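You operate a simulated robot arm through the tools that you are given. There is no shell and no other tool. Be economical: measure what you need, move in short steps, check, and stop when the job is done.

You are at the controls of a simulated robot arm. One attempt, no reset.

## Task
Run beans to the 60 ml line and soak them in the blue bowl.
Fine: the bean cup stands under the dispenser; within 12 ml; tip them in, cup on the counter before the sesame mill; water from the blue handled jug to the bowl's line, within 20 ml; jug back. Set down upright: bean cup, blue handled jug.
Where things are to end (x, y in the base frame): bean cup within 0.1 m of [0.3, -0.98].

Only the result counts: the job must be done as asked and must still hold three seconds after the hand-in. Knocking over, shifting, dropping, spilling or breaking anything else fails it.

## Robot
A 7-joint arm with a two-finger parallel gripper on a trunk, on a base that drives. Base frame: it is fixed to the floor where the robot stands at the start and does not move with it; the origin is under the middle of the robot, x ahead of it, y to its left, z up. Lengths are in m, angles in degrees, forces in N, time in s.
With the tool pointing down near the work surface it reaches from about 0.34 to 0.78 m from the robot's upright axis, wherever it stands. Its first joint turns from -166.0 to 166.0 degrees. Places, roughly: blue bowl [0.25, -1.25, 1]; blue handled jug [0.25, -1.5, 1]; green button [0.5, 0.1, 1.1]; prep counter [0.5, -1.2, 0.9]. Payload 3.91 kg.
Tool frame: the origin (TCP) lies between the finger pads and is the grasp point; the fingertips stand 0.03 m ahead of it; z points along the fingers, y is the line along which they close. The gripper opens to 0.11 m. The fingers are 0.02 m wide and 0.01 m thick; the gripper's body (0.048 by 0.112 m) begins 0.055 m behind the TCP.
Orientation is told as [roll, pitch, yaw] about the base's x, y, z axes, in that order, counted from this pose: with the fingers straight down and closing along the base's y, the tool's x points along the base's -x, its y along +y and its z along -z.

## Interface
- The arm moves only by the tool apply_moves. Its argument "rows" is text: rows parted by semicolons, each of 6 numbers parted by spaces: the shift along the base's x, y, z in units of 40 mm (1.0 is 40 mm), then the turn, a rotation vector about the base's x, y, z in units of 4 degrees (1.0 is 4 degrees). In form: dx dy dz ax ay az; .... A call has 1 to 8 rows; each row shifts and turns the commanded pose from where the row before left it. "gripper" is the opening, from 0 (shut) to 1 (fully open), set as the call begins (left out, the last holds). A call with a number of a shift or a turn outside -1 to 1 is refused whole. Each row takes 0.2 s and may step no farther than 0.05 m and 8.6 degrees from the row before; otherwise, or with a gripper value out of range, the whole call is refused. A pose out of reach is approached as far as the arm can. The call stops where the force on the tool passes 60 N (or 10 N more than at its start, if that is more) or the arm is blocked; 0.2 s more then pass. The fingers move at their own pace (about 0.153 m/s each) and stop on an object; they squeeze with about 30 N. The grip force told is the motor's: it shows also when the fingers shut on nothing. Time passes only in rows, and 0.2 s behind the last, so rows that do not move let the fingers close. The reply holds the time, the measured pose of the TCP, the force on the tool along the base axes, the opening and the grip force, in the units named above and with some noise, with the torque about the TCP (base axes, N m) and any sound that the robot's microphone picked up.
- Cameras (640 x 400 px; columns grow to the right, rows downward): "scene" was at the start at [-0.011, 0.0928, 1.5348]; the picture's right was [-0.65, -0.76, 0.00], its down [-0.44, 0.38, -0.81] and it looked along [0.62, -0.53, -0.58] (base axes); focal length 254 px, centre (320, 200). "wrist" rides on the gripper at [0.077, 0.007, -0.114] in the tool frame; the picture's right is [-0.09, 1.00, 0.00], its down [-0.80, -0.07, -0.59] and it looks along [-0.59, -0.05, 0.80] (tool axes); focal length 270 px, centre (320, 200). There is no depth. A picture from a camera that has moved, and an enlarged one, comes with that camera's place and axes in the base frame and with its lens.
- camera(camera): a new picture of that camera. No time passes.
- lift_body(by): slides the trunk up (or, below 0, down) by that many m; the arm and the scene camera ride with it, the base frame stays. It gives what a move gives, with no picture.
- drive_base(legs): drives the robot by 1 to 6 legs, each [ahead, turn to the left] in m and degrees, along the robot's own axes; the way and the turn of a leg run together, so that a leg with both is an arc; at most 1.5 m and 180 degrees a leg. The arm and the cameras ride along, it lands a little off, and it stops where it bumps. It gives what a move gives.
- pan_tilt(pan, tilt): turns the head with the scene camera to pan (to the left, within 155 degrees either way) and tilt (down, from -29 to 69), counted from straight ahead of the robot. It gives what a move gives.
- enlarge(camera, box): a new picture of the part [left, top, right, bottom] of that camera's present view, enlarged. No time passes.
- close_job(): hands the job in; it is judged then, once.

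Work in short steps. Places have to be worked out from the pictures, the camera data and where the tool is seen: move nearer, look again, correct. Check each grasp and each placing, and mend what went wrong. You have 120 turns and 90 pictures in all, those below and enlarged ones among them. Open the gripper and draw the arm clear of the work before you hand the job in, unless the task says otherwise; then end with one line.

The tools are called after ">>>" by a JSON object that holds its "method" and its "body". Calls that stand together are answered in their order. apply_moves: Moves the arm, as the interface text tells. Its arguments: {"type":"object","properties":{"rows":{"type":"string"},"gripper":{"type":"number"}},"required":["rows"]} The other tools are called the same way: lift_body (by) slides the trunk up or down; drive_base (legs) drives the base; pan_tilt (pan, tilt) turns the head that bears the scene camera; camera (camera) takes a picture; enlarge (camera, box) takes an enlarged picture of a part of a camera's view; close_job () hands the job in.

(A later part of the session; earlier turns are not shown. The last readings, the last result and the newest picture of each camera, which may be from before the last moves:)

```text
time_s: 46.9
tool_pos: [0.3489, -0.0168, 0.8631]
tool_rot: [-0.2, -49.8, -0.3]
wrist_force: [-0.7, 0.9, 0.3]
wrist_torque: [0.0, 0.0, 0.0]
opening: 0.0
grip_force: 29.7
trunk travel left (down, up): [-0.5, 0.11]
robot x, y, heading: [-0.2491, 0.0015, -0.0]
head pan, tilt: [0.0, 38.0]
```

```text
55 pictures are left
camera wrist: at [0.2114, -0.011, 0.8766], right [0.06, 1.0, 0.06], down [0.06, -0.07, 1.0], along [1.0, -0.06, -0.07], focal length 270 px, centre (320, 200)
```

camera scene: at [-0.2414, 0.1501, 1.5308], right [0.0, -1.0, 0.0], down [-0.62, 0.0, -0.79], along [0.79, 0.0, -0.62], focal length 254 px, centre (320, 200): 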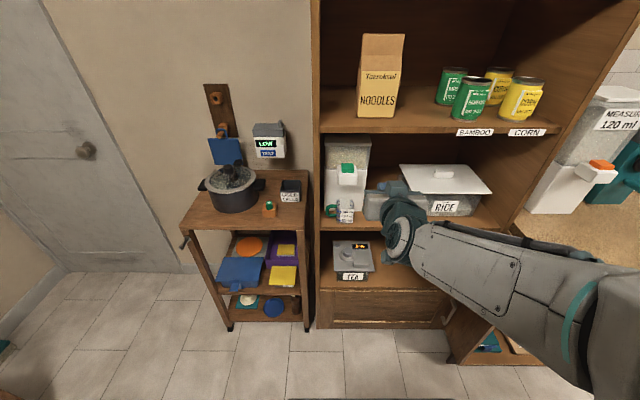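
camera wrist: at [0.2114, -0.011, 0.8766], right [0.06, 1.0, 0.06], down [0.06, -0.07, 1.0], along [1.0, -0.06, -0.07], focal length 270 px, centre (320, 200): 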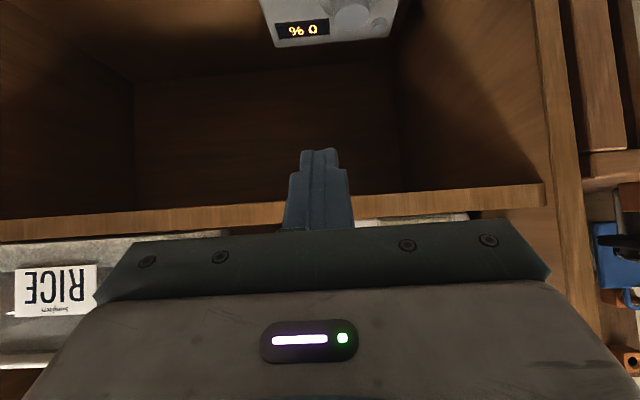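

Too low; raise 30 mm and look.

>>> {"method": "apply_moves", "body": {"rows": "0 0 0.7 0 0 0"}}

>>> {"method": "enlarge", "body": {"camera": "wrist", "box": [375, 170, 475, 230]}}

```text
time_s: 47.3
tool_pos: [0.3471, -0.0166, 0.8895]
tool_rot: [-0.2, -49.8, -0.2]
wrist_force: [-0.8, -0.3, 0.1]
wrist_torque: [0.01, -0.01, 0.01]
opening: 0.0001
grip_force: 29.8
trunk travel left (down, up): [-0.5, 0.11]
robot x, y, heading: [-0.2465, -0.001, -0.2]
head pan, tilt: [0.0, 38.0]
```

```text
6.40 times, centred on (425, 200) of wrist
camera zoom: at [0.2105, -0.0104, 0.9044], right [0.06, 1.0, 0.06], down [0.06, -0.07, 1.0], along [1.0, -0.06, -0.07], focal length 1730 px, centre (-352, 200)
```

zoom: 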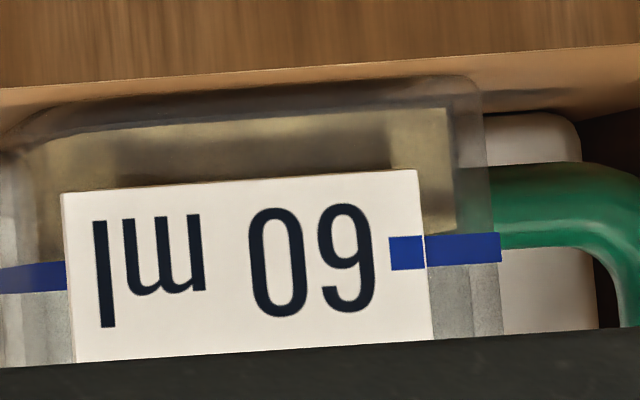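

Level is just under the 60 line, about 55 ml — good. To grasp: fingers horizontal along +x around the cup sides, left finger passing through the handle loop (loop interior z≈0.906–0.936, ~17 mm deep). I set the opening to ~68 mm and go to a pre-grasp in front of the cup.

>>> {"method": "apply_moves", "body": {"rows": "-0.3 0 0.3 0 -1 0;0 0.2 0.3 0 -1 0;0 0.2 0.2 0 -1 0;0 0.3 0 0 -1 0;0 0.3 0 0 -1 0;0 0.3 0 0 -1 0;0 0.3 0 0 -1 0;0 0.2 0 0 -1 0", "gripper": 0.62}}

>>> {"method": "apply_moves", "body": {"rows": "0.3 0.1 0 0 -1 0;0.2 0 0 0 -1 0;0 0 0 0 0 0"}}

>>> {"method": "camera", "body": {"camera": "wrist"}}

>>> {"method": "enlarge", "body": {"camera": "scene", "box": [310, 160, 410, 250]}}

```text
time_s: 49.1
tool_pos: [0.3355, 0.0551, 0.9226]
tool_rot: [0.6, -82.0, -1.0]
wrist_force: [0.4, -1.0, -0.2]
wrist_torque: [0.02, 0.0, -0.01]
opening: 0.0682
grip_force: 0.1
trunk travel left (down, up): [-0.5, 0.11]
robot x, y, heading: [-0.2517, -0.0025, -0.1]
head pan, tilt: [0.0, 38.0]
```

```text
time_s: 49.9
tool_pos: [0.3563, 0.0582, 0.9225]
tool_rot: [56.5, -89.8, -56.9]
wrist_force: [-0.1, 0.1, 1.0]
wrist_torque: [-0.01, 0.01, 0.01]
opening: 0.0683
grip_force: 0.1
trunk travel left (down, up): [-0.5, 0.11]
robot x, y, heading: [-0.2495, -0.0, 0.0]
head pan, tilt: [0.0, 38.0]
```

```text
53 pictures are left
camera wrist: at [0.2415, 0.0657, 0.845], right [0.01, 1.0, 0.09], down [-0.59, -0.07, 0.8], along [0.8, -0.06, 0.59], focal length 270 px, centre (320, 200)
```

wrist: 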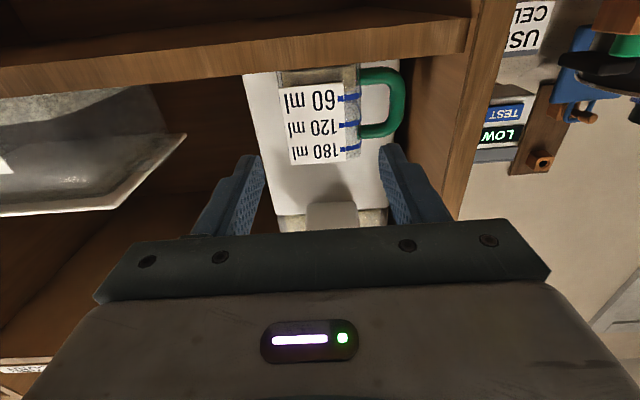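

```text
4.44 times, centred on (360, 205) of scene
camera zoom: at [-0.2415, 0.1499, 1.5309], right [0.0, -1.0, 0.0], down [-0.62, 0.0, -0.79], along [0.79, 0.0, -0.62], focal length 1127 px, centre (142, 178)
```

zoom: 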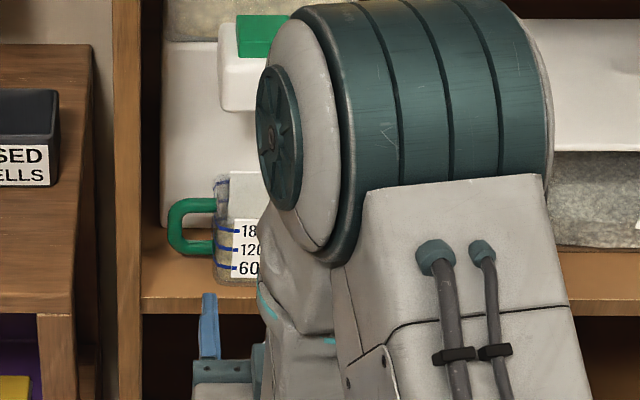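

From the wrist view the loop interior spans y≈0.0885–0.114, z≈0.902–0.933, cup sides at 0.033 and 0.088. I align to y=0.0605, z=0.918, open to 72 mm and advance until the tips are just short of the handle.

>>> {"method": "apply_moves", "body": {"rows": "0 0.06 -0.12 0 0 0;0.5 0 0 0 0 0;0.5 0 0 0 0 0;0.5 0 0 0 0 0", "gripper": 0.66}}

>>> {"method": "camera", "body": {"camera": "wrist"}}

```text
time_s: 50.9
tool_pos: [0.4168, 0.062, 0.9174]
tool_rot: [39.5, -89.6, -40.0]
wrist_force: [0.2, -1.4, -0.7]
wrist_torque: [0.0, 0.03, 0.02]
opening: 0.0724
grip_force: 0.0
trunk travel left (down, up): [-0.5, 0.11]
robot x, y, heading: [-0.2512, 0.0004, -0.2]
head pan, tilt: [0.0, 38.0]
```

```text
51 pictures are left
camera wrist: at [0.3015, 0.0686, 0.8395], right [0.01, 1.0, 0.09], down [-0.59, -0.07, 0.8], along [0.81, -0.06, 0.59], focal length 270 px, centre (320, 200)
```

wrist: 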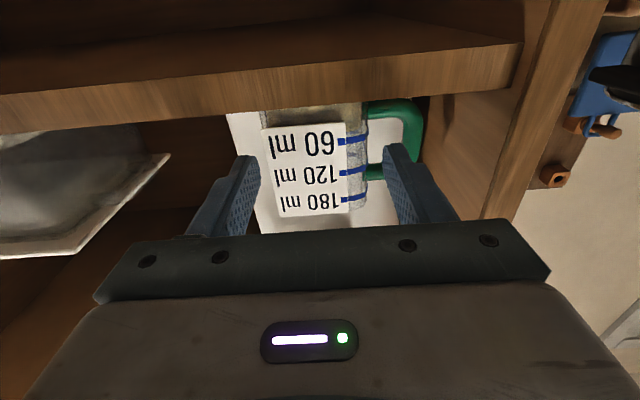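

Projected finger path (px 376–393 × rows 127–155 at the handle plane) lies well within the loop opening (367–402 × 122–163). Advance to TCP x≈0.457 and close.

>>> {"method": "apply_moves", "body": {"rows": "0.35 0 0 0 0 0;0.35 0 0 0 0 0;0.3 0 0 0 0 0"}}

>>> {"method": "apply_moves", "body": {"rows": "0 0 0 0 0 0;0 0 0 0 0 0", "gripper": 0}}

>>> {"method": "camera", "body": {"camera": "wrist"}}

```text
time_s: 51.7
tool_pos: [0.4547, 0.0615, 0.9165]
tool_rot: [36.4, -89.8, -36.9]
wrist_force: [-0.2, -0.5, -0.6]
wrist_torque: [0.0, -0.01, -0.01]
opening: 0.0726
grip_force: 0.0
trunk travel left (down, up): [-0.5, 0.11]
robot x, y, heading: [-0.2533, -0.0011, -0.1]
head pan, tilt: [0.0, 38.0]
```

```text
time_s: 52.3
tool_pos: [0.4546, 0.0625, 0.9175]
tool_rot: [40.5, -89.8, -41.0]
wrist_force: [0.1, 0.2, -0.1]
wrist_torque: [-0.01, 0.01, -0.02]
opening: 0.0616
grip_force: 29.9
trunk travel left (down, up): [-0.5, 0.11]
robot x, y, heading: [-0.2544, 0.003, -0.0]
head pan, tilt: [0.0, 38.0]
```

```text
50 pictures are left
camera wrist: at [0.3406, 0.0683, 0.8392], right [0.01, 1.0, 0.09], down [-0.59, -0.07, 0.8], along [0.81, -0.06, 0.59], focal length 270 px, centre (320, 200)
```

wrist: 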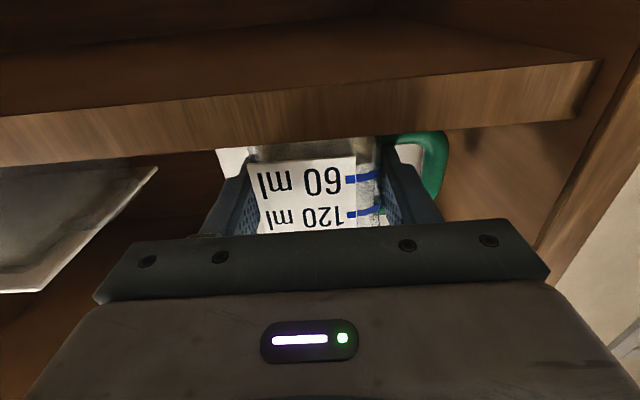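

Gripped at 61.6 mm. Lift 12 mm, then draw straight back out of the shelf.

>>> {"method": "apply_moves", "body": {"rows": "0 0 0.3 0 0 0;-0.6 0 0 0 0 0;-0.9 0 0 0 0 0;-0.9 0 0 0 0 0;-0.9 0 0 0 0 0;-0.8 0 0 0 0 0"}}

>>> {"method": "camera", "body": {"camera": "scene"}}

```text
time_s: 53.7
tool_pos: [0.2917, 0.0616, 0.9308]
tool_rot: [53.7, -89.9, -54.2]
wrist_force: [0.7, 0.7, -1.1]
wrist_torque: [0.03, 0.0, 0.01]
opening: 0.0618
grip_force: 30.1
trunk travel left (down, up): [-0.5, 0.11]
robot x, y, heading: [-0.2485, -0.0006, -0.2]
head pan, tilt: [0.0, 38.0]
```

```text
49 pictures are left
camera scene: at [-0.2416, 0.15, 1.5309], right [0.0, -1.0, 0.0], down [-0.62, 0.0, -0.79], along [0.79, 0.0, -0.62], focal length 254 px, centre (320, 200)
```

scene: 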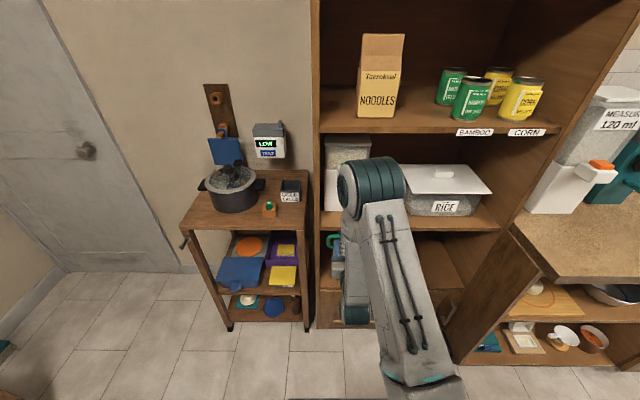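

Cup is out. Raise it to z≈1.2 before driving.

>>> {"method": "apply_moves", "body": {"rows": "0.15 0 0.85 0 0 0;0.15 0 0.85 0 0 0;0.15 0 0.85 0 0 0;0.15 0 0.85 0 0 0;0.15 0 0.85 0 0 0;0.15 0 0.85 0 0 0;0.15 0 0.85 0 0 0;0.15 0 0.85 0 0 0"}}

>>> {"method": "drive_base", "body": {"legs": [[-0.15, 0], [0, -90]]}}

>>> {"method": "pan_tilt", "body": {"pan": 0, "tilt": 35}}

>>> {"method": "camera", "body": {"camera": "scene"}}

```text
time_s: 55.5
tool_pos: [0.3393, 0.0609, 1.2028]
tool_rot: [40.9, -89.7, -41.3]
wrist_force: [0.4, 0.2, -1.5]
wrist_torque: [-0.02, 0.02, 0.01]
opening: 0.0618
grip_force: 30.3
trunk travel left (down, up): [-0.5, 0.11]
robot x, y, heading: [-0.2501, 0.0021, 0.1]
head pan, tilt: [0.0, 38.0]
```

```text
time_s: 60.7
tool_pos: [-0.3353, -0.5902, 1.2019]
tool_rot: [44.3, -89.9, -134.5]
wrist_force: [-0.3, -0.3, -0.9]
wrist_torque: [0.03, 0.06, 0.02]
opening: 0.0617
grip_force: 30.1
trunk travel left (down, up): [-0.5, 0.11]
robot x, y, heading: [-0.4009, -0.0003, -89.8]
head pan, tilt: [0.0, 38.0]
```

```text
time_s: 61.3
tool_pos: [-0.3354, -0.5901, 1.2019]
tool_rot: [41.9, -89.9, -132.0]
wrist_force: [0.5, 0.0, -0.6]
wrist_torque: [0.04, -0.02, 0.0]
opening: 0.0619
grip_force: 29.8
trunk travel left (down, up): [-0.5, 0.11]
robot x, y, heading: [-0.3994, -0.0014, -89.6]
head pan, tilt: [0.0, 35.0]
```

```text
48 pictures are left
camera scene: at [-0.2509, -0.011, 1.5355], right [-1.0, -0.01, 0.0], down [0.0, 0.57, -0.82], along [0.01, -0.82, -0.57], focal length 254 px, centre (320, 200)
```

scene: 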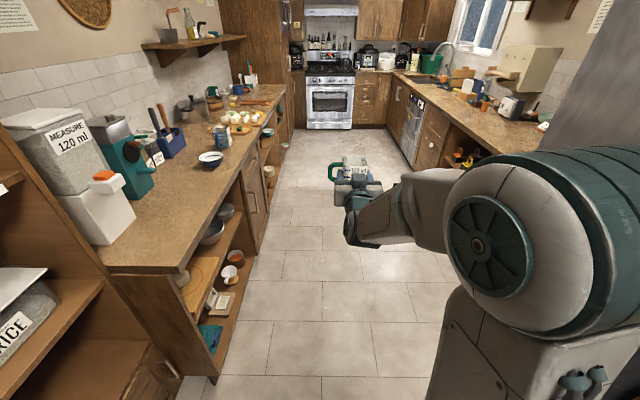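

Path is clear. Drive 1.2 m along the counter and turn to face it.

>>> {"method": "drive_base", "body": {"legs": [[1.2, 0], [0, 90]]}}

>>> {"method": "pan_tilt", "body": {"pan": 0, "tilt": 38}}

>>> {"method": "camera", "body": {"camera": "scene"}}

```text
time_s: 71.1
tool_pos: [0.1962, -1.1204, 1.2023]
tool_rot: [42.8, -89.9, -43.1]
wrist_force: [-0.1, -0.3, -1.4]
wrist_torque: [-0.02, 0.01, 0.01]
opening: 0.0616
grip_force: 30.1
trunk travel left (down, up): [-0.5, 0.11]
robot x, y, heading: [-0.3948, -1.1795, 0.2]
head pan, tilt: [0.0, 35.0]
```

```text
time_s: 71.7
tool_pos: [0.1966, -1.1193, 1.2025]
tool_rot: [41.4, -89.8, -42.1]
wrist_force: [0.5, -0.3, -1.8]
wrist_torque: [0.0, -0.01, 0.0]
opening: 0.0615
grip_force: 30.1
trunk travel left (down, up): [-0.5, 0.11]
robot x, y, heading: [-0.392, -1.1818, 0.1]
head pan, tilt: [0.0, 38.0]
```

```text
47 pictures are left
camera scene: at [-0.385, -1.0316, 1.5309], right [0.0, -1.0, 0.0], down [-0.62, 0.0, -0.79], along [0.79, 0.0, -0.62], focal length 254 px, centre (320, 200)
```

scene: 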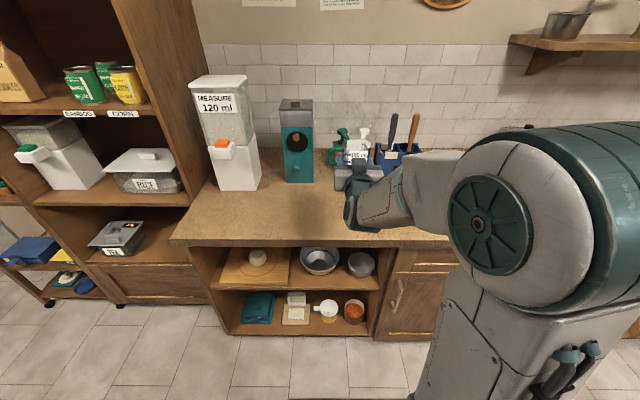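

I stand facing the counter at (-0.39, -1.18); the arm hides the bowl. I move the arm left to see bowl and jug.

>>> {"method": "apply_moves", "body": {"rows": "0 0.9 0 0 0 0;0 0.9 0 0 0 0;0 0.9 0 0 0 0;0 0.9 0 0 0 0;0 0.9 0 0 0 0;0 0.9 0 0 0 0"}}

>>> {"method": "pan_tilt", "body": {"pan": -25, "tilt": 38}}

>>> {"method": "camera", "body": {"camera": "scene"}}

```text
time_s: 73.1
tool_pos: [0.1955, -0.9039, 1.2022]
tool_rot: [25.4, -89.8, -25.7]
wrist_force: [0.9, 0.0, -1.5]
wrist_torque: [0.01, 0.06, -0.04]
opening: 0.0616
grip_force: 29.7
trunk travel left (down, up): [-0.5, 0.11]
robot x, y, heading: [-0.3952, -1.1844, 0.2]
head pan, tilt: [0.0, 38.0]
```

```text
time_s: 74.0
tool_pos: [0.1964, -0.9053, 1.2018]
tool_rot: [41.7, -89.8, -42.1]
wrist_force: [0.4, 0.1, -1.9]
wrist_torque: [-0.01, 0.02, -0.01]
opening: 0.0616
grip_force: 29.7
trunk travel left (down, up): [-0.5, 0.11]
robot x, y, heading: [-0.3958, -1.1797, -0.1]
head pan, tilt: [-25.0, 38.0]
```

```text
46 pictures are left
camera scene: at [-0.393, -1.0679, 1.5309], right [-0.42, -0.91, 0.0], down [-0.56, 0.26, -0.79], along [0.71, -0.33, -0.62], focal length 254 px, centre (320, 200)
```

scene: 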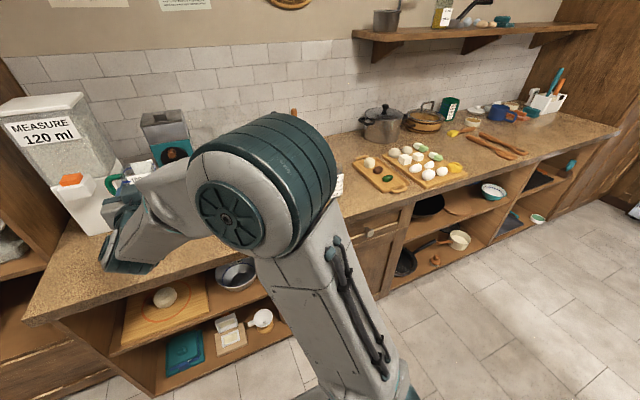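

The elbow blocks the view. I swing the arm to the robot's right at a safe height, then shift the base about 0.27 m further along the counter.

>>> {"method": "apply_moves", "body": {"rows": "0 -1 0.3 0 0 0;0 -1 0.3 0 0 0;0 -1 0.3 0 0 0;0 -1 0.3 0 0 0;0 -1 0 0 0 0;0 -1 0 0 0 0;0 -1 0 0 0 0;0 -1 0 0 0 0"}}

>>> {"method": "apply_moves", "body": {"rows": "0 -1 0 0 0 0;0 -1 0 0 0 0;0 -1 0 0 0 0;0 -1 0 0 0 0;0 -1 0 0 0 0;0 -1 0 0 0 0"}}

>>> {"method": "pan_tilt", "body": {"pan": 0, "tilt": 38}}

>>> {"method": "camera", "body": {"camera": "scene"}}

```text
time_s: 75.8
tool_pos: [0.1957, -1.2249, 1.2501]
tool_rot: [44.7, -89.7, -45.1]
wrist_force: [-1.4, -0.5, 0.0]
wrist_torque: [-0.02, 0.02, -0.02]
opening: 0.0616
grip_force: 29.6
trunk travel left (down, up): [-0.5, 0.11]
robot x, y, heading: [-0.3944, -1.1808, 0.1]
head pan, tilt: [-25.0, 38.0]
```

```text
time_s: 77.2
tool_pos: [0.1952, -1.4653, 1.249]
tool_rot: [42.9, -89.8, -43.3]
wrist_force: [-0.2, -0.3, -1.1]
wrist_torque: [0.03, 0.02, 0.01]
opening: 0.0619
grip_force: 30.3
trunk travel left (down, up): [-0.5, 0.11]
robot x, y, heading: [-0.393, -1.1827, -0.1]
head pan, tilt: [-25.0, 38.0]
```

```text
time_s: 78.1
tool_pos: [0.1956, -1.4639, 1.2502]
tool_rot: [44.5, -89.7, -44.9]
wrist_force: [0.8, 0.1, -1.3]
wrist_torque: [0.0, -0.02, 0.0]
opening: 0.0616
grip_force: 30.0
trunk travel left (down, up): [-0.5, 0.11]
robot x, y, heading: [-0.3911, -1.1805, 0.1]
head pan, tilt: [0.0, 38.0]
```

```text
45 pictures are left
camera scene: at [-0.385, -1.0319, 1.5309], right [0.0, -1.0, 0.0], down [-0.62, 0.0, -0.79], along [0.79, 0.0, -0.62], focal length 254 px, centre (320, 200)
```

scene: 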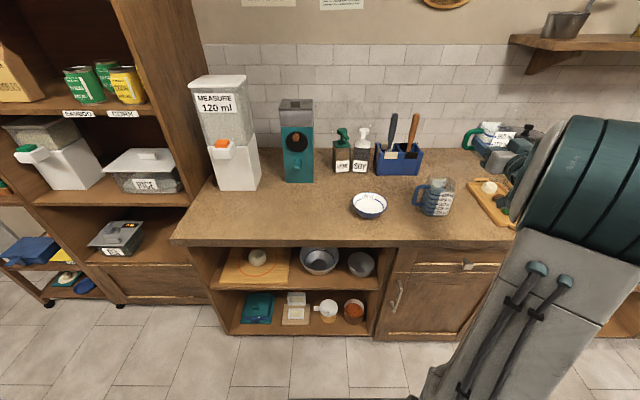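

Bowl and jug are now visible from here. Enlarge them.

>>> {"method": "enlarge", "body": {"camera": "scene", "box": [340, 165, 470, 230]}}

```text
4.92 times, centred on (405, 198) of scene
camera zoom: at [-0.385, -1.0319, 1.5309], right [0.0, -1.0, 0.0], down [-0.62, 0.0, -0.79], along [0.79, 0.0, -0.62], focal length 1249 px, centre (-98, 212)
```

zoom: 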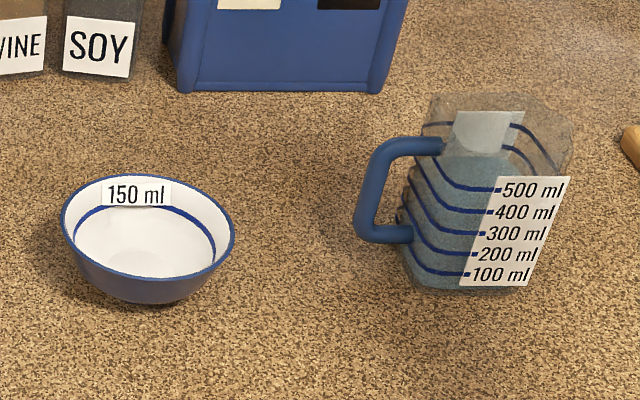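

Bowl: 150 ml line, rim centre ≈(0.33, -1.212), diameter ≈0.127. I bring the cup to just left of the bowl centre (TCP ≈(0.317, -1.177)), high first, then down to z≈1.05.

>>> {"method": "apply_moves", "body": {"rows": "0.4 0.9 0 0 0 0;0.4 0.9 0 0 0 0;0.4 0.9 0 0 0 0;0.4 0.9 0 0 0 0;0.4 0.9 0 0 0 0;0.4 0.9 0 0 0 0;0.4 0.9 -0.5 0 0 0;0.2 0.87 -0.5 0 0 0"}}

>>> {"method": "apply_moves", "body": {"rows": "0 0 -1 0 0 0;0 0 -1 0 0 0;0 0 -1 0 0 0;0 0 -1 0 0 0"}}

>>> {"method": "camera", "body": {"camera": "scene"}}

>>> {"method": "camera", "body": {"camera": "wrist"}}

```text
time_s: 79.9
tool_pos: [0.3185, -1.1757, 1.2096]
tool_rot: [23.3, -89.7, -23.6]
wrist_force: [-0.5, 0.4, -0.3]
wrist_torque: [-0.01, -0.02, -0.02]
opening: 0.0616
grip_force: 30.1
trunk travel left (down, up): [-0.5, 0.11]
robot x, y, heading: [-0.3919, -1.1801, 0.1]
head pan, tilt: [0.0, 38.0]
```

```text
time_s: 80.9
tool_pos: [0.3174, -1.1783, 1.0492]
tool_rot: [47.2, -89.8, -47.6]
wrist_force: [-0.1, 0.1, -0.7]
wrist_torque: [-0.03, 0.02, -0.01]
opening: 0.0615
grip_force: 29.9
trunk travel left (down, up): [-0.5, 0.11]
robot x, y, heading: [-0.3925, -1.1822, 0.2]
head pan, tilt: [0.0, 38.0]
```

```text
43 pictures are left
camera scene: at [-0.3844, -1.0316, 1.531], right [0.0, -1.0, 0.0], down [-0.62, 0.0, -0.79], along [0.79, 0.0, -0.62], focal length 254 px, centre (320, 200)
```

scene: 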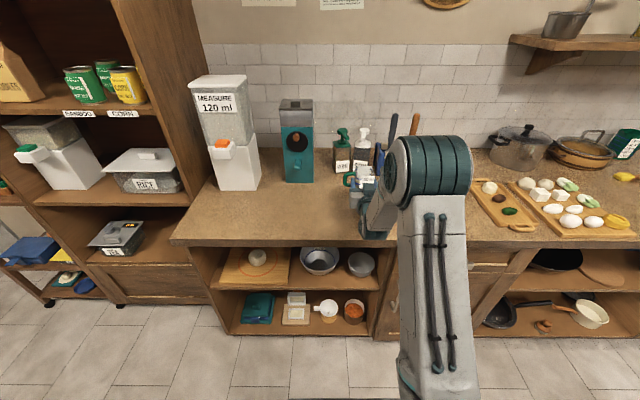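

```text
42 pictures are left
camera wrist: at [0.2024, -1.1714, 0.9713], right [0.01, 1.0, 0.09], down [-0.59, -0.07, 0.8], along [0.81, -0.06, 0.59], focal length 270 px, centre (320, 200)
```

wrist: 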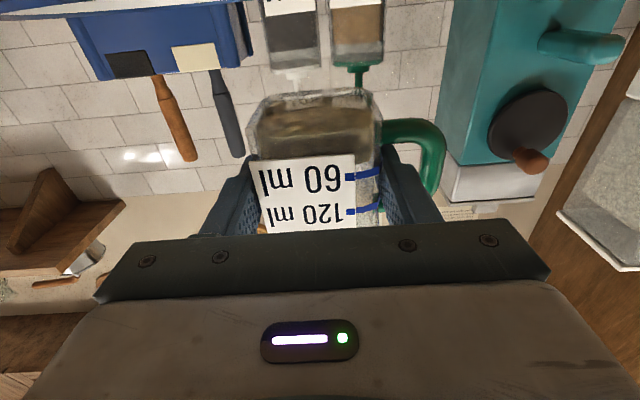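

Position matches the plan; both views of the bowl agree on its place. I start rolling the cup about x (opening toward −y).

>>> {"method": "apply_moves", "body": {"rows": "0 0 0 1 0 0;0 0 0 1 0 0;0 0 0 1 0 0;0 0 0 1 0 0;0 0 0 1 0 0;0 0 0 1 0 0;0 0 0 1 0 0;0 0 0 1 0 0"}}

>>> {"method": "camera", "body": {"camera": "wrist"}}

```text
time_s: 82.7
tool_pos: [0.3156, -1.1764, 1.0502]
tool_rot: [89.4, -57.8, -89.8]
wrist_force: [0.2, -0.3, -0.5]
wrist_torque: [0.0, 0.08, 0.03]
opening: 0.0617
grip_force: 30.4
trunk travel left (down, up): [-0.5, 0.11]
robot x, y, heading: [-0.3921, -1.1823, 0.2]
head pan, tilt: [0.0, 38.0]
```

```text
41 pictures are left
camera wrist: at [0.2021, -1.1312, 0.9878], right [0.01, 0.8, 0.61], down [-0.59, -0.48, 0.64], along [0.81, -0.36, 0.47], focal length 270 px, centre (320, 200)
```

wrist: 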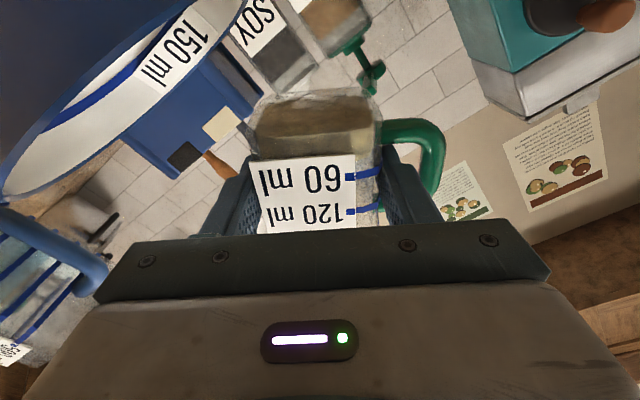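

The wrist camera now sees the bowl, and its rim matches my estimate. Continue rolling.

>>> {"method": "apply_moves", "body": {"rows": "0 0 0 1 0 0;0 0 0 1 0 0;0 0 0 1 0 0;0 0 0 1 0 0;0 0 0 1 0 0;0 0 0 1 0 0;0 0 0 1 0 0"}}

>>> {"method": "camera", "body": {"camera": "wrist"}}

```text
time_s: 84.3
tool_pos: [0.3165, -1.1777, 1.0489]
tool_rot: [89.5, -29.7, -89.9]
wrist_force: [0.4, -0.7, -1.3]
wrist_torque: [-0.01, -0.03, 0.02]
opening: 0.0616
grip_force: 30.2
trunk travel left (down, up): [-0.5, 0.11]
robot x, y, heading: [-0.3919, -1.1841, 0.1]
head pan, tilt: [0.0, 38.0]
```

```text
40 pictures are left
camera wrist: at [0.2025, -1.1086, 1.0169], right [0.01, 0.42, 0.91], down [-0.59, -0.73, 0.34], along [0.81, -0.54, 0.24], focal length 270 px, centre (320, 200)
```

wrist: 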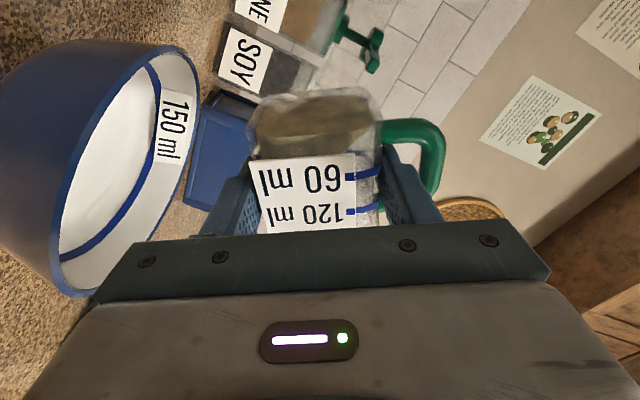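

Still retained at 60°. Continue to ~90° and look.

>>> {"method": "apply_moves", "body": {"rows": "0 0 0 1 0 0;0 0 0 1 0 0;0 0 0 1 0 0;0 0 0 1 0 0;0 0 0 1 0 0;0 0 0 1 0 0;0 0 0 1 0 0"}}

>>> {"method": "camera", "body": {"camera": "wrist"}}

```text
time_s: 85.9
tool_pos: [0.3164, -1.1783, 1.0502]
tool_rot: [89.6, -1.7, -89.7]
wrist_force: [-0.3, 0.4, -0.2]
wrist_torque: [-0.04, -0.02, 0.01]
opening: 0.0614
grip_force: 29.8
trunk travel left (down, up): [-0.5, 0.11]
robot x, y, heading: [-0.3933, -1.1804, 0.1]
head pan, tilt: [0.0, 38.0]
```

```text
39 pictures are left
camera wrist: at [0.2023, -1.1023, 1.0536], right [0.01, -0.06, 1.0], down [-0.59, -0.8, -0.04], along [0.81, -0.59, -0.04], focal length 270 px, centre (320, 200)
```

wrist: 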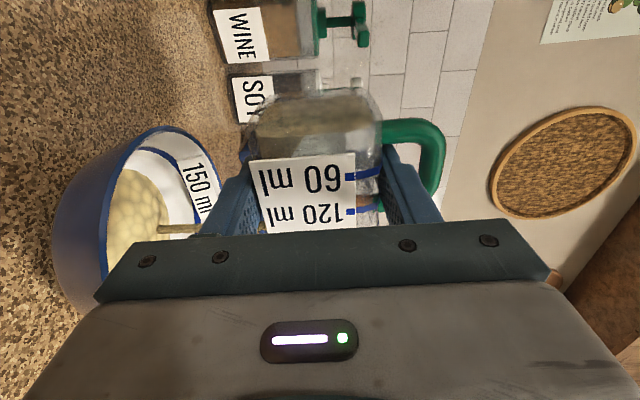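

Beans are flowing into the bowl. Continue rolling to empty the cup.

>>> {"method": "apply_moves", "body": {"rows": "0 0 0 1 0 0;0 0 0 1 0 0;0 0 0 1 0 0;0 0 0 1 0 0;0 0 0 1 0 0;0 0 0 1 0 0;0 0 0 1 0 0;0 0 0 1 0 0"}}

>>> {"method": "camera", "body": {"camera": "wrist"}}

```text
time_s: 87.7
tool_pos: [0.3169, -1.1783, 1.0494]
tool_rot: [89.7, 30.2, -89.8]
wrist_force: [0.0, -0.1, 0.1]
wrist_torque: [0.02, 0.01, 0.01]
opening: 0.0614
grip_force: 30.0
trunk travel left (down, up): [-0.5, 0.11]
robot x, y, heading: [-0.3965, -1.1856, 0.1]
head pan, tilt: [0.0, 38.0]
```

```text
38 pictures are left
camera wrist: at [0.2024, -1.117, 1.0936], right [0.01, -0.58, 0.82], down [-0.59, -0.66, -0.46], along [0.81, -0.48, -0.35], focal length 270 px, centre (320, 200)
```

wrist: 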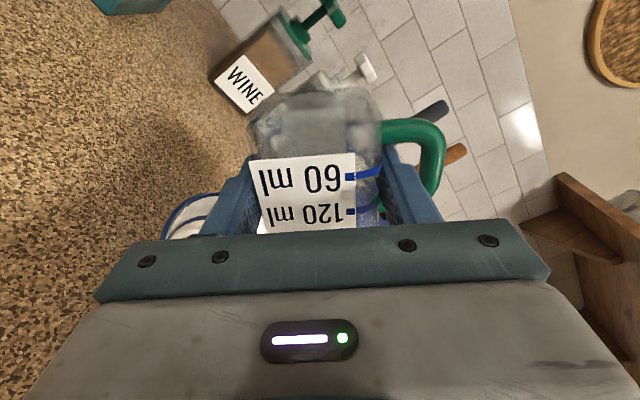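

Cup is empty. Roll back while lifting and moving toward the cup's place at (0.3, -0.98).

>>> {"method": "apply_moves", "body": {"rows": "0 0 0.3 -1 0 0;0 0 0.3 -1 0 0;0 0 0.3 -1 0 0;0 0 0.3 -1 0 0;0 0 0.3 -1 0 0;0 0 0.3 -1 0 0;0 0 0.3 -1 0 0;0 0 0.3 -1 0 0"}}

>>> {"method": "apply_moves", "body": {"rows": "-0.1 0.3 0 -1 0 0;-0.1 0.3 0 -1 0 0;-0.1 0.3 0 -1 0 0;-0.1 0.3 0 -1 0 0;-0.1 0.3 0 -1 0 0;-0.1 0.3 0 -1 0 0;-0.1 0.3 0 -1 0 0;0 0.3 0 -1 0 0"}}

>>> {"method": "apply_moves", "body": {"rows": "0 0.3 0 -1 0 0;0 0.3 0 -1 0 0;0 0.3 0 -1 0 0;0 0.3 0 -1 0 0;0 0.3 0 -1 0 0;0 0.3 0 -1 0 0;0 0.3 0 -1 0 0;0 0.3 0 -1 0 0"}}

>>> {"method": "apply_moves", "body": {"rows": "0 0 0 -1 0 0;0 0 0 -1 0 0;0 0 0 -1 0 0;0 0 0 -1 0 0;0 0 0 -1 0 0;0 0 0 -1 0 0"}}

>>> {"method": "camera", "body": {"camera": "scene"}}

>>> {"method": "camera", "body": {"camera": "wrist"}}

```text
time_s: 89.5
tool_pos: [0.3169, -1.177, 1.1458]
tool_rot: [89.6, -1.9, -89.9]
wrist_force: [-0.2, 0.6, 0.1]
wrist_torque: [-0.01, -0.01, -0.02]
opening: 0.0613
grip_force: 30.3
trunk travel left (down, up): [-0.5, 0.11]
robot x, y, heading: [-0.3919, -1.1787, 0.3]
head pan, tilt: [0.0, 38.0]
```

```text
time_s: 91.3
tool_pos: [0.2873, -1.0806, 1.1456]
tool_rot: [89.5, -33.9, -89.7]
wrist_force: [0.0, 0.2, -1.1]
wrist_torque: [-0.08, -0.01, 0.02]
opening: 0.0613
grip_force: 30.0
trunk travel left (down, up): [-0.5, 0.11]
robot x, y, heading: [-0.3945, -1.1835, -0.1]
head pan, tilt: [0.0, 38.0]
```

```text
time_s: 93.1
tool_pos: [0.2875, -0.9848, 1.1465]
tool_rot: [89.2, -65.9, -89.7]
wrist_force: [-0.1, -0.3, -0.6]
wrist_torque: [0.01, 0.03, -0.04]
opening: 0.0615
grip_force: 29.9
trunk travel left (down, up): [-0.5, 0.11]
robot x, y, heading: [-0.396, -1.1821, 0.0]
head pan, tilt: [0.0, 38.0]
```

```text
time_s: 94.5
tool_pos: [0.2882, -0.985, 1.1458]
tool_rot: [29.0, -89.7, -29.5]
wrist_force: [0.8, 0.1, -0.3]
wrist_torque: [0.0, 0.01, -0.05]
opening: 0.0614
grip_force: 29.6
trunk travel left (down, up): [-0.5, 0.11]
robot x, y, heading: [-0.3909, -1.185, 0.1]
head pan, tilt: [0.0, 38.0]
```

```text
37 pictures are left
camera scene: at [-0.385, -1.0315, 1.5309], right [0.0, -1.0, 0.0], down [-0.62, 0.0, -0.79], along [0.79, 0.0, -0.62], focal length 254 px, centre (320, 200)
```

scene: 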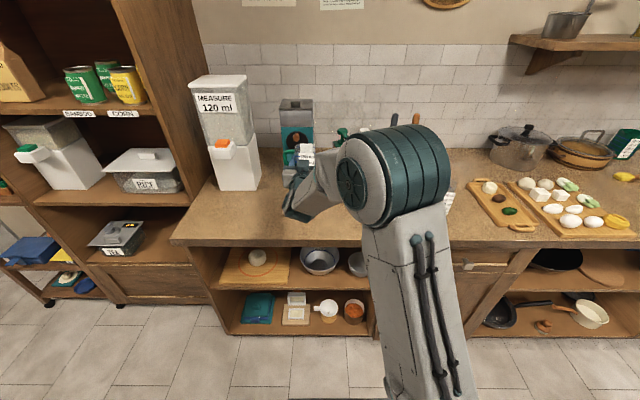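

```text
36 pictures are left
camera wrist: at [0.1744, -0.9792, 1.068], right [0.01, 1.0, 0.09], down [-0.59, -0.07, 0.8], along [0.81, -0.06, 0.59], focal length 270 px, centre (320, 200)
```

wrist: 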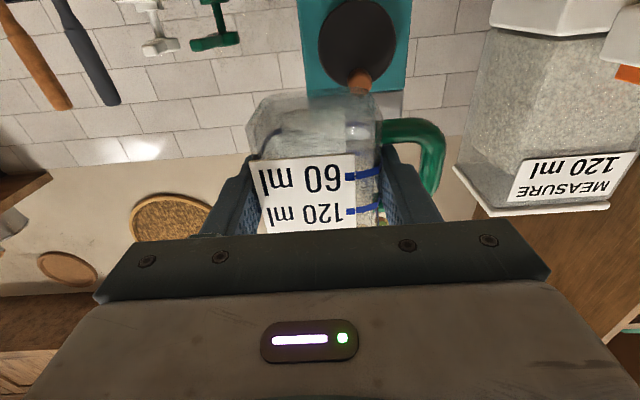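

The tool can't go low over the counter interior while horizontal (camera/wrist below), so I'll set the cup near the front edge. I need the edge's exact place; enlarge it.

>>> {"method": "enlarge", "body": {"camera": "scene", "box": [230, 190, 330, 260]}}

```text
5.71 times, centred on (280, 225) of scene
camera zoom: at [-0.385, -1.0315, 1.5309], right [0.0, -1.0, 0.0], down [-0.62, 0.0, -0.79], along [0.79, 0.0, -0.62], focal length 1450 px, centre (549, 57)
```

zoom: 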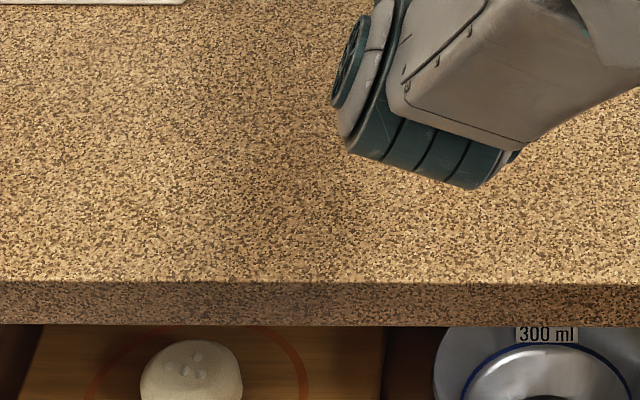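

Counter edge is at x≈0.21. I use TCP x=0.252 (same overhang as in the shelf grasp; cup centre ≈0.265) and descend to just above the counter.

>>> {"method": "apply_moves", "body": {"rows": "-0.9 0.1 0 0 0 0;0 0 -1 0 0 0;0 0 -1 0 0 0;0 0 -1 0 0 0;0 0 -1 0 0 0;0 0 -0.8 0 0 0"}}

>>> {"method": "camera", "body": {"camera": "wrist"}}

>>> {"method": "enlarge", "body": {"camera": "scene", "box": [230, 160, 330, 260]}}

```text
time_s: 95.9
tool_pos: [0.2535, -0.9816, 0.9536]
tool_rot: [54.6, -89.7, -55.0]
wrist_force: [0.0, 0.1, -0.9]
wrist_torque: [-0.01, 0.02, 0.0]
opening: 0.0612
grip_force: 29.9
trunk travel left (down, up): [-0.5, 0.11]
robot x, y, heading: [-0.3917, -1.1834, 0.0]
head pan, tilt: [0.0, 38.0]
```

```text
34 pictures are left
camera wrist: at [0.1386, -0.9748, 0.8761], right [0.01, 1.0, 0.09], down [-0.59, -0.07, 0.8], along [0.81, -0.06, 0.59], focal length 270 px, centre (320, 200)
```

wrist: 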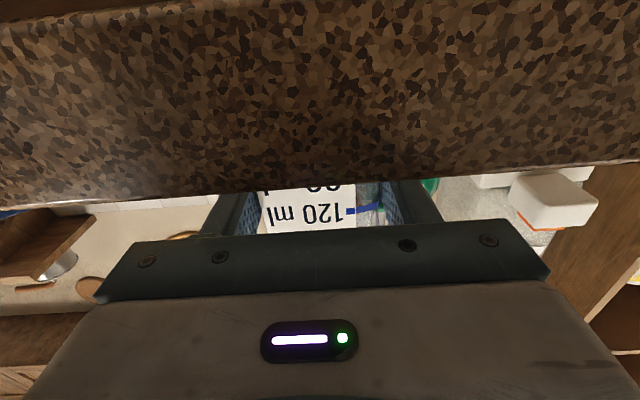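

```text
4.00 times, centred on (280, 210) of scene
camera zoom: at [-0.3848, -1.0313, 1.5309], right [0.0, -1.0, 0.0], down [-0.62, 0.0, -0.79], along [0.79, 0.0, -0.62], focal length 1015 px, centre (480, 160)
```

zoom: 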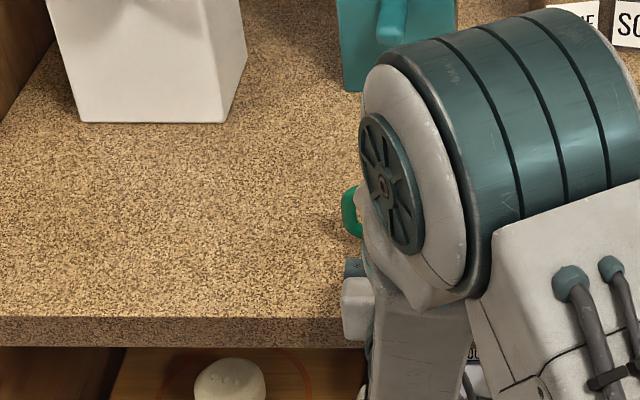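

Combining views: counter top ≈0.9135, edge x≈0.195, cup base about 12 mm above. Lower in small steps.

>>> {"method": "apply_moves", "body": {"rows": "0 0 -0.12 0 0 0;0 0 -0.12 0 0 0"}}

>>> {"method": "apply_moves", "body": {"rows": "0 0 -0.05 0 0 0"}}

>>> {"method": "apply_moves", "body": {"rows": "0 0 -0.05 0 0 0"}}

```text
time_s: 96.5
tool_pos: [0.2523, -0.981, 0.9484]
tool_rot: [147.9, -89.4, -148.4]
wrist_force: [2.6, 1.1, 25.6]
wrist_torque: [-0.13, -0.22, -0.06]
opening: 0.0613
grip_force: 30.4
trunk travel left (down, up): [-0.5, 0.11]
robot x, y, heading: [-0.3928, -1.1803, 0.0]
head pan, tilt: [0.0, 38.0]
```

```text
time_s: 96.9
tool_pos: [0.2517, -0.9833, 0.9495]
tool_rot: [148.6, -89.3, -149.0]
wrist_force: [6.0, 2.6, 38.4]
wrist_torque: [0.32, -0.28, 0.0]
opening: 0.0612
grip_force: 29.9
trunk travel left (down, up): [-0.5, 0.11]
robot x, y, heading: [-0.3952, -1.1818, 0.1]
head pan, tilt: [0.0, 38.0]
```

```text
time_s: 97.3
tool_pos: [0.2522, -0.9812, 0.9471]
tool_rot: [151.5, -89.1, -152.0]
wrist_force: [6.0, 2.3, 44.4]
wrist_torque: [0.49, -0.1, 0.0]
opening: 0.0614
grip_force: 29.5
trunk travel left (down, up): [-0.5, 0.11]
robot x, y, heading: [-0.3952, -1.1814, 0.1]
head pan, tilt: [0.0, 38.0]
```

Contact at TCP z≈0.949 (counter ≈0.92). Relieve the push and check it still touches lightly.

>>> {"method": "apply_moves", "body": {"rows": "0 0 0.17 0 0 0"}}

>>> {"method": "enlarge", "body": {"camera": "wrist", "box": [200, 130, 460, 240]}}

```text
time_s: 97.7
tool_pos: [0.2524, -0.982, 0.9489]
tool_rot: [121.3, -89.7, -121.8]
wrist_force: [6.3, 2.3, 22.9]
wrist_torque: [0.64, -1.37, -0.02]
opening: 0.0614
grip_force: 30.2
trunk travel left (down, up): [-0.5, 0.11]
robot x, y, heading: [-0.3934, -1.1807, 0.0]
head pan, tilt: [0.0, 38.0]
```

```text
2.46 times, centred on (330, 185) of wrist
camera zoom: at [0.1382, -0.975, 0.8699], right [0.01, 1.0, 0.09], down [-0.6, -0.07, 0.8], along [0.8, -0.06, 0.59], focal length 665 px, centre (295, 237)
```

zoom: 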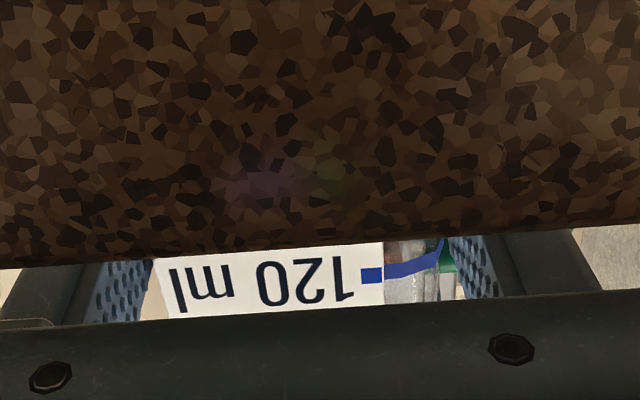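

Contact lies ahead of the TCP, so it is the cup base. Ease off a bit more and open to 72 mm.

>>> {"method": "apply_moves", "body": {"rows": "0 0 0.07 0 0 0"}}

>>> {"method": "apply_moves", "body": {"rows": "0 0 0 0 0 0;0 0 0 0 0 0", "gripper": 0.66}}

>>> {"method": "enlarge", "body": {"camera": "wrist", "box": [200, 130, 460, 240]}}

```text
time_s: 98.1
tool_pos: [0.252, -0.9823, 0.9478]
tool_rot: [21.1, -89.7, -21.6]
wrist_force: [4.4, 1.5, 12.4]
wrist_torque: [0.45, -0.86, -0.01]
opening: 0.0614
grip_force: 30.1
trunk travel left (down, up): [-0.5, 0.11]
robot x, y, heading: [-0.3969, -1.1804, 0.1]
head pan, tilt: [0.0, 38.0]
```

```text
time_s: 98.7
tool_pos: [0.2508, -0.9807, 0.9483]
tool_rot: [13.1, -89.6, -13.5]
wrist_force: [-1.8, -0.2, 3.3]
wrist_torque: [0.14, -0.08, 0.06]
opening: 0.0724
grip_force: 0.1
trunk travel left (down, up): [-0.5, 0.11]
robot x, y, heading: [-0.3934, -1.1829, -0.0]
head pan, tilt: [0.0, 38.0]
```

```text
2.46 times, centred on (330, 185) of wrist
camera zoom: at [0.1371, -0.9753, 0.871], right [0.01, 1.0, 0.09], down [-0.59, -0.07, 0.8], along [0.81, -0.06, 0.59], focal length 665 px, centre (295, 237)
```

zoom: 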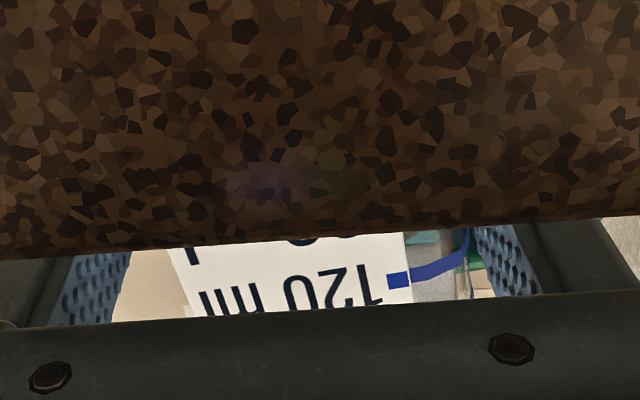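

The cup seems to have shifted slightly; check from the scene camera.

>>> {"method": "enlarge", "body": {"camera": "scene", "box": [280, 160, 360, 240]}}

>>> {"method": "pan_tilt", "body": {"pan": 60, "tilt": 38}}

>>> {"method": "camera", "body": {"camera": "scene"}}

```text
5.00 times, centred on (320, 200) of scene
camera zoom: at [-0.3859, -1.0316, 1.5308], right [0.0, -1.0, 0.0], down [-0.62, 0.0, -0.79], along [0.79, 0.0, -0.62], focal length 1268 px, centre (320, 200)
```

zoom: 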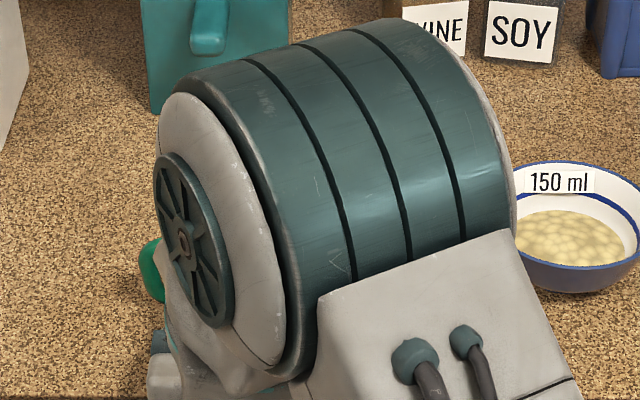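

```text
time_s: 100.0
tool_pos: [0.253, -0.9817, 0.9503]
tool_rot: [42.4, -89.8, -42.8]
wrist_force: [-0.4, 0.9, 0.0]
wrist_torque: [-0.01, 0.0, 0.03]
opening: 0.0729
grip_force: 0.1
trunk travel left (down, up): [-0.5, 0.11]
robot x, y, heading: [-0.3896, -1.1831, 0.2]
head pan, tilt: [60.0, 38.0]
```

```text
29 pictures are left
camera scene: at [-0.4282, -0.9568, 1.5309], right [0.87, -0.5, 0.0], down [-0.31, -0.53, -0.79], along [0.39, 0.68, -0.62], focal length 254 px, centre (320, 200)
```

scene: 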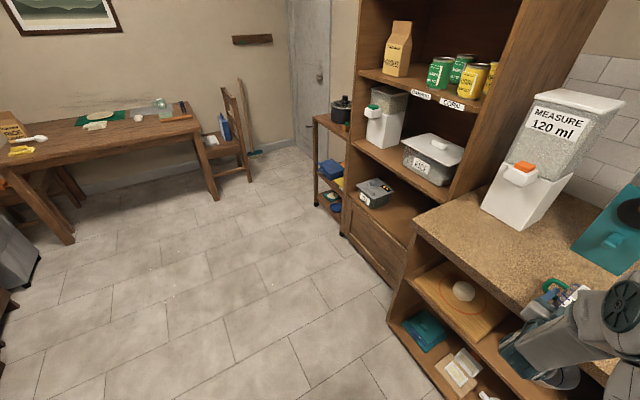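

>>> {"method": "enlarge", "body": {"camera": "scene", "box": [520, 260, 610, 340]}}

```text
5.00 times, centred on (565, 300) of scene
camera zoom: at [-0.4282, -0.9568, 1.5309], right [0.87, -0.5, 0.0], down [-0.31, -0.53, -0.79], along [0.39, 0.68, -0.62], focal length 1268 px, centre (-905, -300)
```

zoom: 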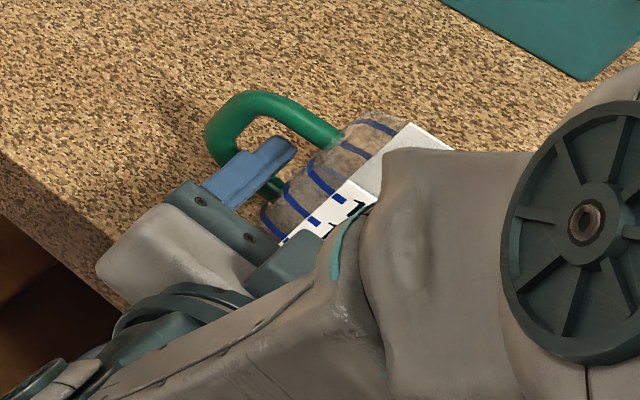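

The cup stands upright with the finger inside the loop and no residual force. Withdraw straight back slowly.

>>> {"method": "apply_moves", "body": {"rows": "-0.25 0 0 0 0 0;-0.25 0 0 0 0 0;-0.25 0 0 0 0 0;-0.25 0 0 0 0 0"}}

>>> {"method": "enlarge", "body": {"camera": "scene", "box": [520, 260, 610, 340]}}

```text
time_s: 101.0
tool_pos: [0.2126, -0.9823, 0.9506]
tool_rot: [46.9, -89.8, -47.5]
wrist_force: [0.4, 0.0, 0.8]
wrist_torque: [0.03, 0.0, -0.02]
opening: 0.0725
grip_force: 0.0
trunk travel left (down, up): [-0.5, 0.11]
robot x, y, heading: [-0.3951, -1.1802, 0.0]
head pan, tilt: [60.0, 38.0]
```

```text
5.00 times, centred on (565, 300) of scene
camera zoom: at [-0.4284, -0.9567, 1.5309], right [0.87, -0.5, 0.0], down [-0.31, -0.53, -0.79], along [0.39, 0.68, -0.62], focal length 1268 px, centre (-905, -300)
```

zoom: 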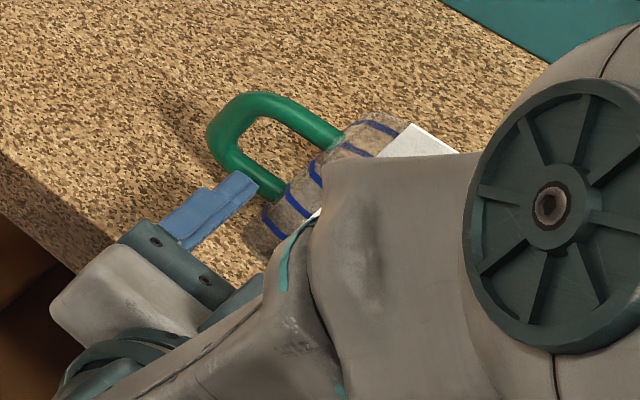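

Clear of the cup. Now back off, rise, and go to a view pose before the jug with the tool pitched 30° down, gripper opened wide.

>>> {"method": "apply_moves", "body": {"rows": "-0.8 0 0 0 0 0;-0.8 0 0 0 0 0;-0.8 0 0.3 0 0 0;0 0 1 0 0 0;0 0 1 0 0 0;0 0 1 0 0 0;0 0 1 0 0 0;0 -0.8 0.5 0 0 0"}}

>>> {"method": "apply_moves", "body": {"rows": "0.3 -1 0 0 1 0;0.3 -1 0 0 1 0;0.3 -1 0 0 1 0;0.3 -1 0 0 1 0;0.3 -1 0 0 1 0;0.3 -1 0 0 1 0;0.3 -1 0 0 1 0;0.3 -1 0 0 0.5 0", "gripper": 1}}

>>> {"method": "apply_moves", "body": {"rows": "0.2 -0.9 0 0 0 0;0.2 -0.9 0 0 0 0;0.2 -0.9 -0.7 0 0 0;0 0 -0.7 0 0 0;0 0 -0.7 0 0 0"}}

>>> {"method": "camera", "body": {"camera": "wrist"}}

```text
time_s: 102.8
tool_pos: [0.1166, -1.0139, 1.143]
tool_rot: [43.1, -89.8, -43.4]
wrist_force: [-0.5, -0.8, 0.2]
wrist_torque: [0.0, -0.05, -0.01]
opening: 0.0724
grip_force: 0.0
trunk travel left (down, up): [-0.5, 0.11]
robot x, y, heading: [-0.3937, -1.1801, -0.1]
head pan, tilt: [60.0, 38.0]
```

```text
time_s: 104.6
tool_pos: [0.2121, -1.3345, 1.1408]
tool_rot: [-0.1, -59.8, -0.6]
wrist_force: [-0.8, 0.2, 0.1]
wrist_torque: [-0.02, 0.01, -0.01]
opening: 0.1098
grip_force: 0.0
trunk travel left (down, up): [-0.5, 0.11]
robot x, y, heading: [-0.3942, -1.1862, 0.1]
head pan, tilt: [60.0, 38.0]
```

```text
time_s: 105.8
tool_pos: [0.2361, -1.4414, 1.0575]
tool_rot: [-0.1, -59.9, -0.4]
wrist_force: [0.4, -0.5, -0.6]
wrist_torque: [0.01, 0.0, 0.05]
opening: 0.1101
grip_force: 0.0
trunk travel left (down, up): [-0.5, 0.11]
robot x, y, heading: [-0.3921, -1.1806, -0.2]
head pan, tilt: [60.0, 38.0]
```

```text
26 pictures are left
camera wrist: at [0.0998, -1.4359, 1.047], right [0.05, 1.0, 0.07], down [-0.11, -0.07, 0.99], along [0.99, -0.06, 0.11], focal length 270 px, centre (320, 200)
```

wrist: 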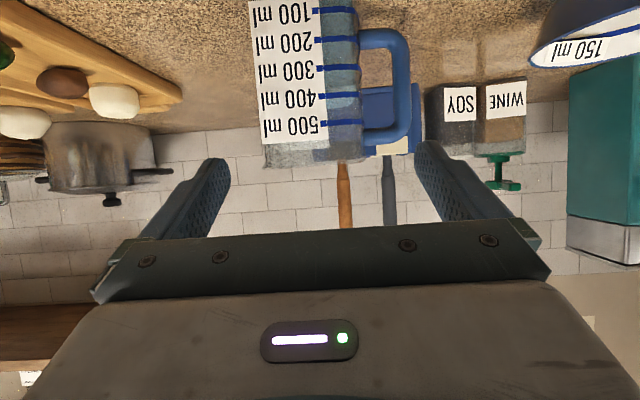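

>>> {"method": "enlarge", "body": {"camera": "wrist", "box": [240, 0, 440, 180]}}

```text
2.22 times, centred on (340, 90) of wrist
camera zoom: at [0.0998, -1.4359, 1.047], right [0.05, 1.0, 0.07], down [-0.11, -0.07, 0.99], along [0.99, -0.06, 0.11], focal length 601 px, centre (276, 444)
```

zoom: 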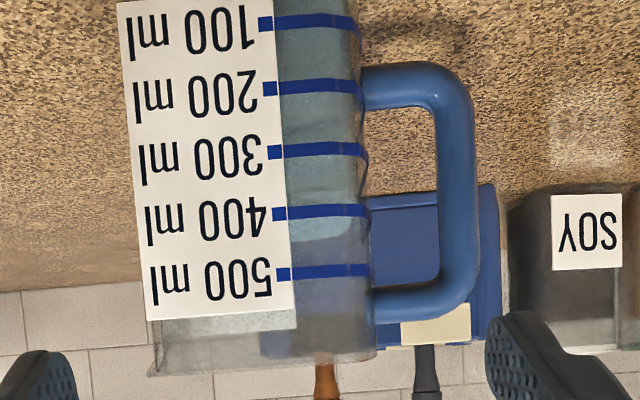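

Measured: jug centre ≈(0.34, -1.450), 75 mm wide, loop gap y −1.413…−1.381, z 0.950–1.017; water ≈400 ml. I align, open to 96 mm, and advance partway along the tool axis.

>>> {"method": "apply_moves", "body": {"rows": "0 -0.21 -0.56 0 0 0;0.433 0 -0.25 0 0 0;0.433 0 -0.25 0 0 0", "gripper": 0.873}}

>>> {"method": "camera", "body": {"camera": "wrist"}}

```text
time_s: 106.6
tool_pos: [0.2715, -1.4503, 1.015]
tool_rot: [-0.1, -59.8, -0.4]
wrist_force: [0.0, 0.9, -0.1]
wrist_torque: [0.03, -0.03, -0.03]
opening: 0.0962
grip_force: 0.1
trunk travel left (down, up): [-0.5, 0.11]
robot x, y, heading: [-0.3925, -1.1789, 0.1]
head pan, tilt: [60.0, 38.0]
```

```text
24 pictures are left
camera wrist: at [0.1345, -1.4437, 1.0045], right [0.05, 1.0, 0.07], down [-0.11, -0.07, 0.99], along [0.99, -0.06, 0.11], focal length 270 px, centre (320, 200)
```

wrist: 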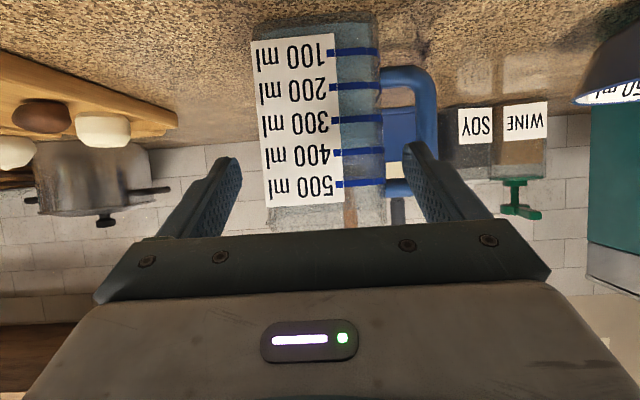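

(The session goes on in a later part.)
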